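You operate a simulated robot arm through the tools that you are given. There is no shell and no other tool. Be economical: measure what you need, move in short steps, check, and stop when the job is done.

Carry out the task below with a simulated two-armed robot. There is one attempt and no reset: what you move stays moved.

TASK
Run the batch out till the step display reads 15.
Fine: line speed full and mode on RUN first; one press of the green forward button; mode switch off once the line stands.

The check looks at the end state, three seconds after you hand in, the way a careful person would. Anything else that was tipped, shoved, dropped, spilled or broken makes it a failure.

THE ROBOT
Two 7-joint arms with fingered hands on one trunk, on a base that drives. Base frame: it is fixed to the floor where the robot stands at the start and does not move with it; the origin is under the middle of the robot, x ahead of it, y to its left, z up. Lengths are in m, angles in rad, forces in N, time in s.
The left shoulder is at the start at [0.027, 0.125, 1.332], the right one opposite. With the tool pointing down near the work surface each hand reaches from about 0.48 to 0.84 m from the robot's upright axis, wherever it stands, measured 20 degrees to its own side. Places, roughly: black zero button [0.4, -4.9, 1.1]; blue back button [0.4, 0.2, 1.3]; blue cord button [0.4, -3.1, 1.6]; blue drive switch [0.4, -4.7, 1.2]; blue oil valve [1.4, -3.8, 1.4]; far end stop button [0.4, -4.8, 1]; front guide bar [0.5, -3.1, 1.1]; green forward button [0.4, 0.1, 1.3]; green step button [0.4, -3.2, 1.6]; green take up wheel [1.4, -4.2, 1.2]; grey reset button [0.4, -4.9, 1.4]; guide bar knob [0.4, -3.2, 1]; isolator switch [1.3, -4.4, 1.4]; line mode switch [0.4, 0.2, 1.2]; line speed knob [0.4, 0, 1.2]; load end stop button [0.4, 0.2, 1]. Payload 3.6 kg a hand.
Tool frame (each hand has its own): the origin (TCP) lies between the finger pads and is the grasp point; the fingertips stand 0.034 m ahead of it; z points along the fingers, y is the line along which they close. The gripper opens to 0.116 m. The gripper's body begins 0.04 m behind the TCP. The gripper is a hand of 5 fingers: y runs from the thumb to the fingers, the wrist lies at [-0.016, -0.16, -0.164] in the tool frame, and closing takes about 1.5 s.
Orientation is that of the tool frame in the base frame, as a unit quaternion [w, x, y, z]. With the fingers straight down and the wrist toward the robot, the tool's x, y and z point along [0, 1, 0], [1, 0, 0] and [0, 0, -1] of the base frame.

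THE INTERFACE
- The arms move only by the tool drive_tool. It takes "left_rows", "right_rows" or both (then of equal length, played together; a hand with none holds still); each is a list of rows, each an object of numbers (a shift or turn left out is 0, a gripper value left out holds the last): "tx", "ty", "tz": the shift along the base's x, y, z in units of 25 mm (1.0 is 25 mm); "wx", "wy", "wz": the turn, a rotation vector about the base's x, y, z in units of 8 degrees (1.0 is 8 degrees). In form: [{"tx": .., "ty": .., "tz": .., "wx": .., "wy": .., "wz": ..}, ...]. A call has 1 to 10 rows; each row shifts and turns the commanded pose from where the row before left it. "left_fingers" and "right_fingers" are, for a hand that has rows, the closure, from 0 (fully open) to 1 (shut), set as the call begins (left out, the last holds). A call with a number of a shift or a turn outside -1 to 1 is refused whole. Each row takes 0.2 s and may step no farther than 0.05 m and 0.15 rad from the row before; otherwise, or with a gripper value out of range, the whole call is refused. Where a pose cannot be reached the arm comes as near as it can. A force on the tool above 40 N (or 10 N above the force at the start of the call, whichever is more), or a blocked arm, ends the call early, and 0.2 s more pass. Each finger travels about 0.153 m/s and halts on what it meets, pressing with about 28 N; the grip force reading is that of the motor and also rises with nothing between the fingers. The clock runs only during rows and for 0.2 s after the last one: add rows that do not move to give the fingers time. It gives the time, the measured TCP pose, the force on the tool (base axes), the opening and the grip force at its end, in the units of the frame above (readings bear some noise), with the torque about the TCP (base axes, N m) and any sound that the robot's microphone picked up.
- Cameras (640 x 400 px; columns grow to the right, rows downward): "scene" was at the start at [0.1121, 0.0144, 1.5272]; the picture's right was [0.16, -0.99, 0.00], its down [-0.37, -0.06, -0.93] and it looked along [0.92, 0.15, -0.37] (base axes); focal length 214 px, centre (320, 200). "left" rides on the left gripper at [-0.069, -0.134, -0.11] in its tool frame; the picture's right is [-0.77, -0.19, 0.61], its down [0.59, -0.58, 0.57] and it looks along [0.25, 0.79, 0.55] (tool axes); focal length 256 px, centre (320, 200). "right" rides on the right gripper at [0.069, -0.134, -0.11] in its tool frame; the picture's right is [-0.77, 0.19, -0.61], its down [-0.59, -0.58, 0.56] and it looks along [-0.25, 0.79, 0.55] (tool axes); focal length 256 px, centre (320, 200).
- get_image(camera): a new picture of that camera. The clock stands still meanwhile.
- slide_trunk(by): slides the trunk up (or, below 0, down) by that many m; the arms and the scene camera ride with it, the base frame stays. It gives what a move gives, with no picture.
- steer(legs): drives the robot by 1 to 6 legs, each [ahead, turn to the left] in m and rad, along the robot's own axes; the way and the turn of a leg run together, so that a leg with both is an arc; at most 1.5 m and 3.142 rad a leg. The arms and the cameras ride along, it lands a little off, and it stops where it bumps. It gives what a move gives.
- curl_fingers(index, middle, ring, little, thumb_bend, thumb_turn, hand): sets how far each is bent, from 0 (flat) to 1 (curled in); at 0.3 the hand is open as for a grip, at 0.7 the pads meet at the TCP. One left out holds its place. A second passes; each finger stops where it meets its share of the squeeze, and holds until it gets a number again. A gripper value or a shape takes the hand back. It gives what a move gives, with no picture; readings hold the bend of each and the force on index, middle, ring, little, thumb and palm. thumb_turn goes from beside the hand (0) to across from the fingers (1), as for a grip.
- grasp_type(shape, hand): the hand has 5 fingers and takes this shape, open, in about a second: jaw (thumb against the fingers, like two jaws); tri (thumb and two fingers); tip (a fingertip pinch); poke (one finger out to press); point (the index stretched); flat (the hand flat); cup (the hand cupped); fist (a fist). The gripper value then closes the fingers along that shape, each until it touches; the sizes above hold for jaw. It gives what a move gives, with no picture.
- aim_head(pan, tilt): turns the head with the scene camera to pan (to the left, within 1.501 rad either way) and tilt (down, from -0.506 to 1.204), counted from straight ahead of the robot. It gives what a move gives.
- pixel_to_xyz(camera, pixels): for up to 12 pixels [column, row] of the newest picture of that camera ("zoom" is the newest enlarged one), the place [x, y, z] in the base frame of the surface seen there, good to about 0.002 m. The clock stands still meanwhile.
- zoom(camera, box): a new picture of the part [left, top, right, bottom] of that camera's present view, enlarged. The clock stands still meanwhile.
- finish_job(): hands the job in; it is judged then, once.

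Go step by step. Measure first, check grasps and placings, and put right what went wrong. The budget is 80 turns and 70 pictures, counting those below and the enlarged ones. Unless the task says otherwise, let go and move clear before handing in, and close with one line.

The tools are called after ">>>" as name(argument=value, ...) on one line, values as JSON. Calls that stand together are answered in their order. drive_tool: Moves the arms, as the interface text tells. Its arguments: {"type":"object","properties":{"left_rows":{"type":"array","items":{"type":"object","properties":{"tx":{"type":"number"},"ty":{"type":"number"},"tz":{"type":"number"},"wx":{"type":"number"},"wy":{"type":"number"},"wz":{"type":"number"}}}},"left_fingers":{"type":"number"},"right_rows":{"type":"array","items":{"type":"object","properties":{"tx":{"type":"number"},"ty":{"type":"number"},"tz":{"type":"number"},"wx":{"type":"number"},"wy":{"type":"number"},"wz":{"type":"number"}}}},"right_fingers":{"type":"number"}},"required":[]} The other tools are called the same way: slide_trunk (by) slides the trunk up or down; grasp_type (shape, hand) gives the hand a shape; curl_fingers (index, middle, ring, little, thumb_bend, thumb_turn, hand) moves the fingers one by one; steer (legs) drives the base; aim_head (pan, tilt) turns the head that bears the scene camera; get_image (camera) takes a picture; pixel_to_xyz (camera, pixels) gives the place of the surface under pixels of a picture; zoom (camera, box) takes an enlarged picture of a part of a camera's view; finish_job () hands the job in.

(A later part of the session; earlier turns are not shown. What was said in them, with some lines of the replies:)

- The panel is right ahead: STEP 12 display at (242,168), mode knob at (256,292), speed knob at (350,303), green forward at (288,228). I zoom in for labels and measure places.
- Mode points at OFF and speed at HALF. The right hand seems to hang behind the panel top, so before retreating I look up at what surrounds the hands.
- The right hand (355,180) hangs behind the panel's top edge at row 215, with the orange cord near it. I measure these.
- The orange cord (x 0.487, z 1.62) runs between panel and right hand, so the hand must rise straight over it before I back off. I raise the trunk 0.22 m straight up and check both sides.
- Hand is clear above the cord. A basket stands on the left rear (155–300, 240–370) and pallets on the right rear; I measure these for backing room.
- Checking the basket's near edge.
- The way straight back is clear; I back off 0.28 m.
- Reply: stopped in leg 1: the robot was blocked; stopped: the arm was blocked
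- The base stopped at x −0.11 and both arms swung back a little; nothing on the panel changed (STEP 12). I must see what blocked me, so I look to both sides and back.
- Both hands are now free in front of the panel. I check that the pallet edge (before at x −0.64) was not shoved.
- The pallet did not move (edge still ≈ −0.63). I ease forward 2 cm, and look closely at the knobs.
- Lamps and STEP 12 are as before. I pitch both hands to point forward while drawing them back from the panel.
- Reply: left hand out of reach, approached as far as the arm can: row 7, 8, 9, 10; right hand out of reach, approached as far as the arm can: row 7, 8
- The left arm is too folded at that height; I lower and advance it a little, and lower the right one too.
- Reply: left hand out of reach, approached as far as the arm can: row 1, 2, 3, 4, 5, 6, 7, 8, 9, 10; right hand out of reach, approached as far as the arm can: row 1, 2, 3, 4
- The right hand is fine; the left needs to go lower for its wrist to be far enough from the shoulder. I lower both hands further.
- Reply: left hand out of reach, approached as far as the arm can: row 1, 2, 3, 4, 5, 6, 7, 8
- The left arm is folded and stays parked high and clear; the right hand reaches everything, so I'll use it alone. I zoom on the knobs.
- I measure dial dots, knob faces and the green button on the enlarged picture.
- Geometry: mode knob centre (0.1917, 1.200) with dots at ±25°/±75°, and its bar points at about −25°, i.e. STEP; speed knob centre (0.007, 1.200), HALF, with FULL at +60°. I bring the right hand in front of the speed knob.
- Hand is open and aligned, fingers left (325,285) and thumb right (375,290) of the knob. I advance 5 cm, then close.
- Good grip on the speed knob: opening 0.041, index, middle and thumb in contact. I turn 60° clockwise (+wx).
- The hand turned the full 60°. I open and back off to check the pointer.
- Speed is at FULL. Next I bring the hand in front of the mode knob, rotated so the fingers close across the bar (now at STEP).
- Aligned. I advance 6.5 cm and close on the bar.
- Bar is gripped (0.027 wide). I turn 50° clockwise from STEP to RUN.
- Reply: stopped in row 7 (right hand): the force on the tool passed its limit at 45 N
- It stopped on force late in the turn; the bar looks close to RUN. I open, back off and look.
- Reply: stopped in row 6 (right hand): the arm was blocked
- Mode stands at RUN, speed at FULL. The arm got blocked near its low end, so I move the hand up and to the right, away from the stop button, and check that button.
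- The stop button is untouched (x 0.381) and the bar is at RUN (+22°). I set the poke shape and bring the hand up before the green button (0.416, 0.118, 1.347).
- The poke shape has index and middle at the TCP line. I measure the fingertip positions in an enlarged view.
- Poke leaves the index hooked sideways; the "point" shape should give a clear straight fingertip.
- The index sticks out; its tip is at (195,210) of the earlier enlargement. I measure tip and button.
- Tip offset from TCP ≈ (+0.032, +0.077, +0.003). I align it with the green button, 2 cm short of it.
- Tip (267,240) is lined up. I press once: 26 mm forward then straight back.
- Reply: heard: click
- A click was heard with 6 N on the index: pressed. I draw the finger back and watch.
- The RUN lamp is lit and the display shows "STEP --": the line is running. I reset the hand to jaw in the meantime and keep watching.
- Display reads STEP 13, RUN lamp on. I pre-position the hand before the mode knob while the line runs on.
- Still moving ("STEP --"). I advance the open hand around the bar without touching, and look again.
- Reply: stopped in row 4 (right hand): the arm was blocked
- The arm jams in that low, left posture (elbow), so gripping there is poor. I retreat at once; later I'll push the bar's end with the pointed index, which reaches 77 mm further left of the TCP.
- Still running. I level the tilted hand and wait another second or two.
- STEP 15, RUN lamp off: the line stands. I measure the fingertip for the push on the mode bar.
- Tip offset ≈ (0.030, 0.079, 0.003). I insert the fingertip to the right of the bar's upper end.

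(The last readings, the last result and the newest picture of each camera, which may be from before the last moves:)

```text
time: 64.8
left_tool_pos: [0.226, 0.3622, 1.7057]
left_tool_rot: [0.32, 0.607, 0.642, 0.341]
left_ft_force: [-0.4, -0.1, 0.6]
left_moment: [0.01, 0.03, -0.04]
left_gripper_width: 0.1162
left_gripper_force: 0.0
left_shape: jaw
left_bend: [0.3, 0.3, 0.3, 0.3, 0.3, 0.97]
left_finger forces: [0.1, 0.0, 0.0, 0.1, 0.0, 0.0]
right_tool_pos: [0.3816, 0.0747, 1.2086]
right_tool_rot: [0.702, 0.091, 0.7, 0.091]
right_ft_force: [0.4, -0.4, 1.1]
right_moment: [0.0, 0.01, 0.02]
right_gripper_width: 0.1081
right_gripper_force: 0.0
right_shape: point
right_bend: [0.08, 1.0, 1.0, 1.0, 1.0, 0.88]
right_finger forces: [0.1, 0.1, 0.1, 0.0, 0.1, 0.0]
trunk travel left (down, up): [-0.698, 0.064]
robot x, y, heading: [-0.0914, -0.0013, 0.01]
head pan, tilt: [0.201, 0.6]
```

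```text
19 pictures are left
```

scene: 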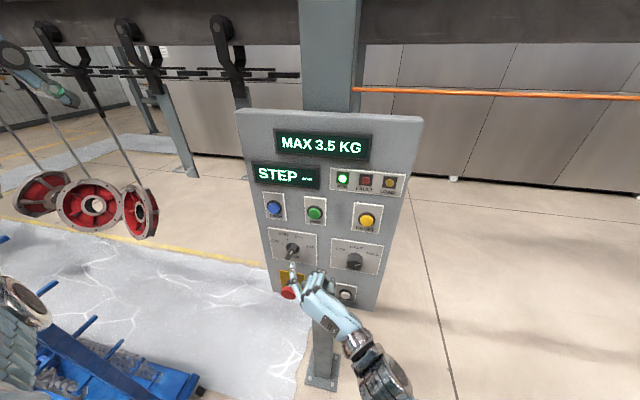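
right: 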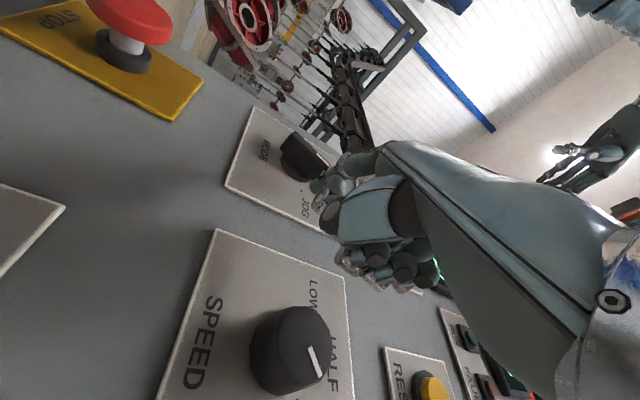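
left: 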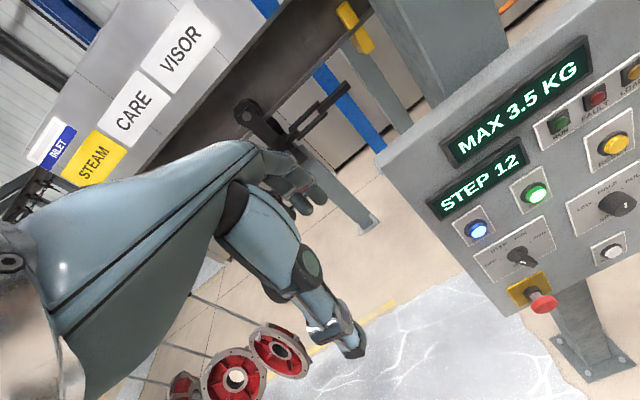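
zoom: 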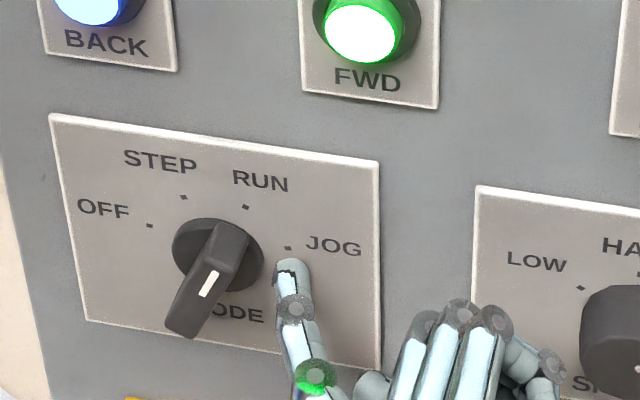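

The tip stands right of the bar near the JOG dot. I sweep it left along the arc.

>>> drive_tool(right_rows=[{"ty": 0.35, "tz": 0.12}, {"ty": 0.35}, {"ty": 0.28, "tz": 0.3}, {"ty": 0.4, "tz": 0.16}, {"ty": 0.4}, {"ty": 0.39, "tz": -0.2}, {"ty": 0.16, "tz": -0.12}])

>>> zoom(camera="scene", box=[260, 210, 356, 270])

```text
time: 66.4
left_tool_pos: [0.2256, 0.3618, 1.7059]
left_tool_rot: [0.32, 0.608, 0.642, 0.341]
left_ft_force: [0.2, 0.0, 0.0]
left_moment: [-0.02, 0.0, 0.06]
left_gripper_width: 0.1159
left_gripper_force: 0.1
left_shape: jaw
left_bend: [0.3, 0.3, 0.3, 0.3, 0.3, 0.97]
left_finger forces: [0.0, 0.0, 0.0, 0.0, 0.0, 0.0]
right_tool_pos: [0.379, 0.1333, 1.2162]
right_tool_rot: [0.702, 0.091, 0.7, 0.091]
right_ft_force: [-0.4, -0.4, -0.3]
right_moment: [-0.01, -0.01, 0.0]
right_gripper_width: 0.1081
right_gripper_force: 0.0
right_shape: point
right_bend: [0.08, 1.0, 1.0, 1.0, 1.0, 0.88]
right_finger forces: [0.1, 0.0, 0.1, 0.0, 0.0, 0.0]
trunk travel left (down, up): [-0.698, 0.064]
robot x, y, heading: [-0.0948, 0.0035, 0.01]
head pan, tilt: [0.201, 0.6]
```

```text
6.67 times, centred on (308, 240) of scene
```

zoom: 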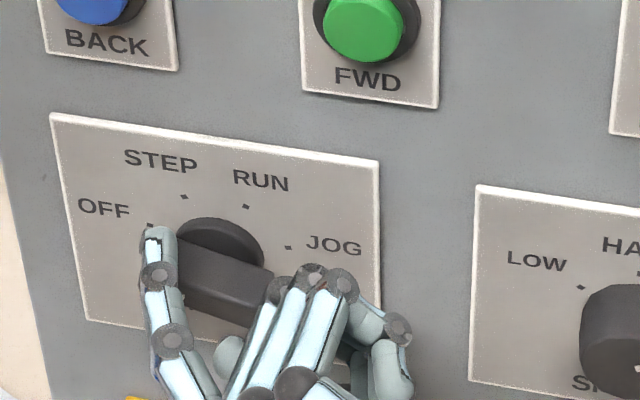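

The bar now lies toward OFF and the button lamps went dark. I withdraw straight back and verify.

>>> drive_tool(right_rows=[{"tx": -0.8}, {"tx": -0.8}, {"tx": -0.8}, {"tx": -0.4, "ty": -0.8}, {"ty": -0.9}, {"ty": -0.9}, {"ty": -0.9}, {"ty": -0.9}, {"ty": -0.9}])

>>> zoom(camera="scene", box=[230, 130, 422, 300])

>>> get_image(camera="scene")

```text
time: 68.4
left_tool_pos: [0.2251, 0.361, 1.7058]
left_tool_rot: [0.321, 0.607, 0.641, 0.342]
left_ft_force: [-1.3, -0.7, 0.1]
left_moment: [-0.01, -0.01, 0.02]
left_gripper_width: 0.1163
left_gripper_force: 0.0
left_shape: jaw
left_bend: [0.3, 0.3, 0.3, 0.3, 0.3, 0.97]
left_finger forces: [0.0, 0.0, 0.1, 0.0, 0.0, 0.0]
right_tool_pos: [0.3102, -0.0004, 1.2161]
right_tool_rot: [0.702, 0.091, 0.7, 0.091]
right_ft_force: [-0.2, -0.2, -0.3]
right_moment: [0.0, 0.0, 0.04]
right_gripper_width: 0.1079
right_gripper_force: 0.1
right_shape: point
right_bend: [0.08, 1.0, 1.0, 1.0, 1.0, 0.88]
right_finger forces: [0.0, 0.0, 0.1, 0.0, 0.0, 0.0]
trunk travel left (down, up): [-0.698, 0.064]
robot x, y, heading: [-0.0895, -0.0015, 0.012]
head pan, tilt: [0.201, 0.6]
```

```text
2.35 times, centred on (326, 215) of scene
```

zoom: 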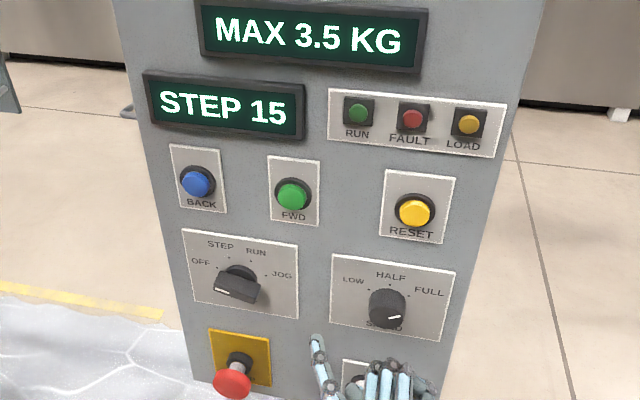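

```text
16 pictures are left
```

scene: 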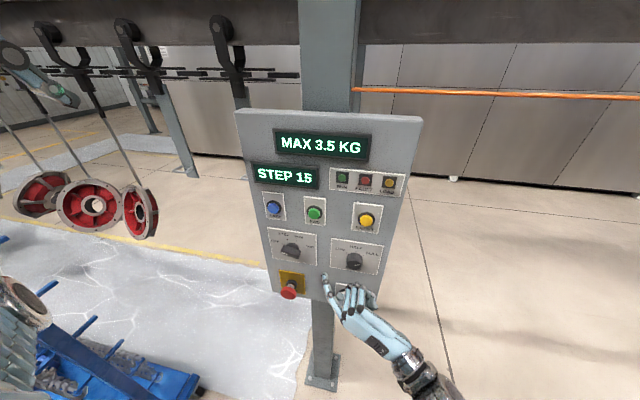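

STEP 15, mode bar at OFF, speed at FULL, RUN and FAULT lamps dark, nothing else touched, and the hands are clear. I hand in.

>>> finish_job()

```text
The job is handed in.
```

The batch ran out to STEP 15 in RUN mode at full speed on one press of the green forward button. With the line standing, the mode switch is now OFF.
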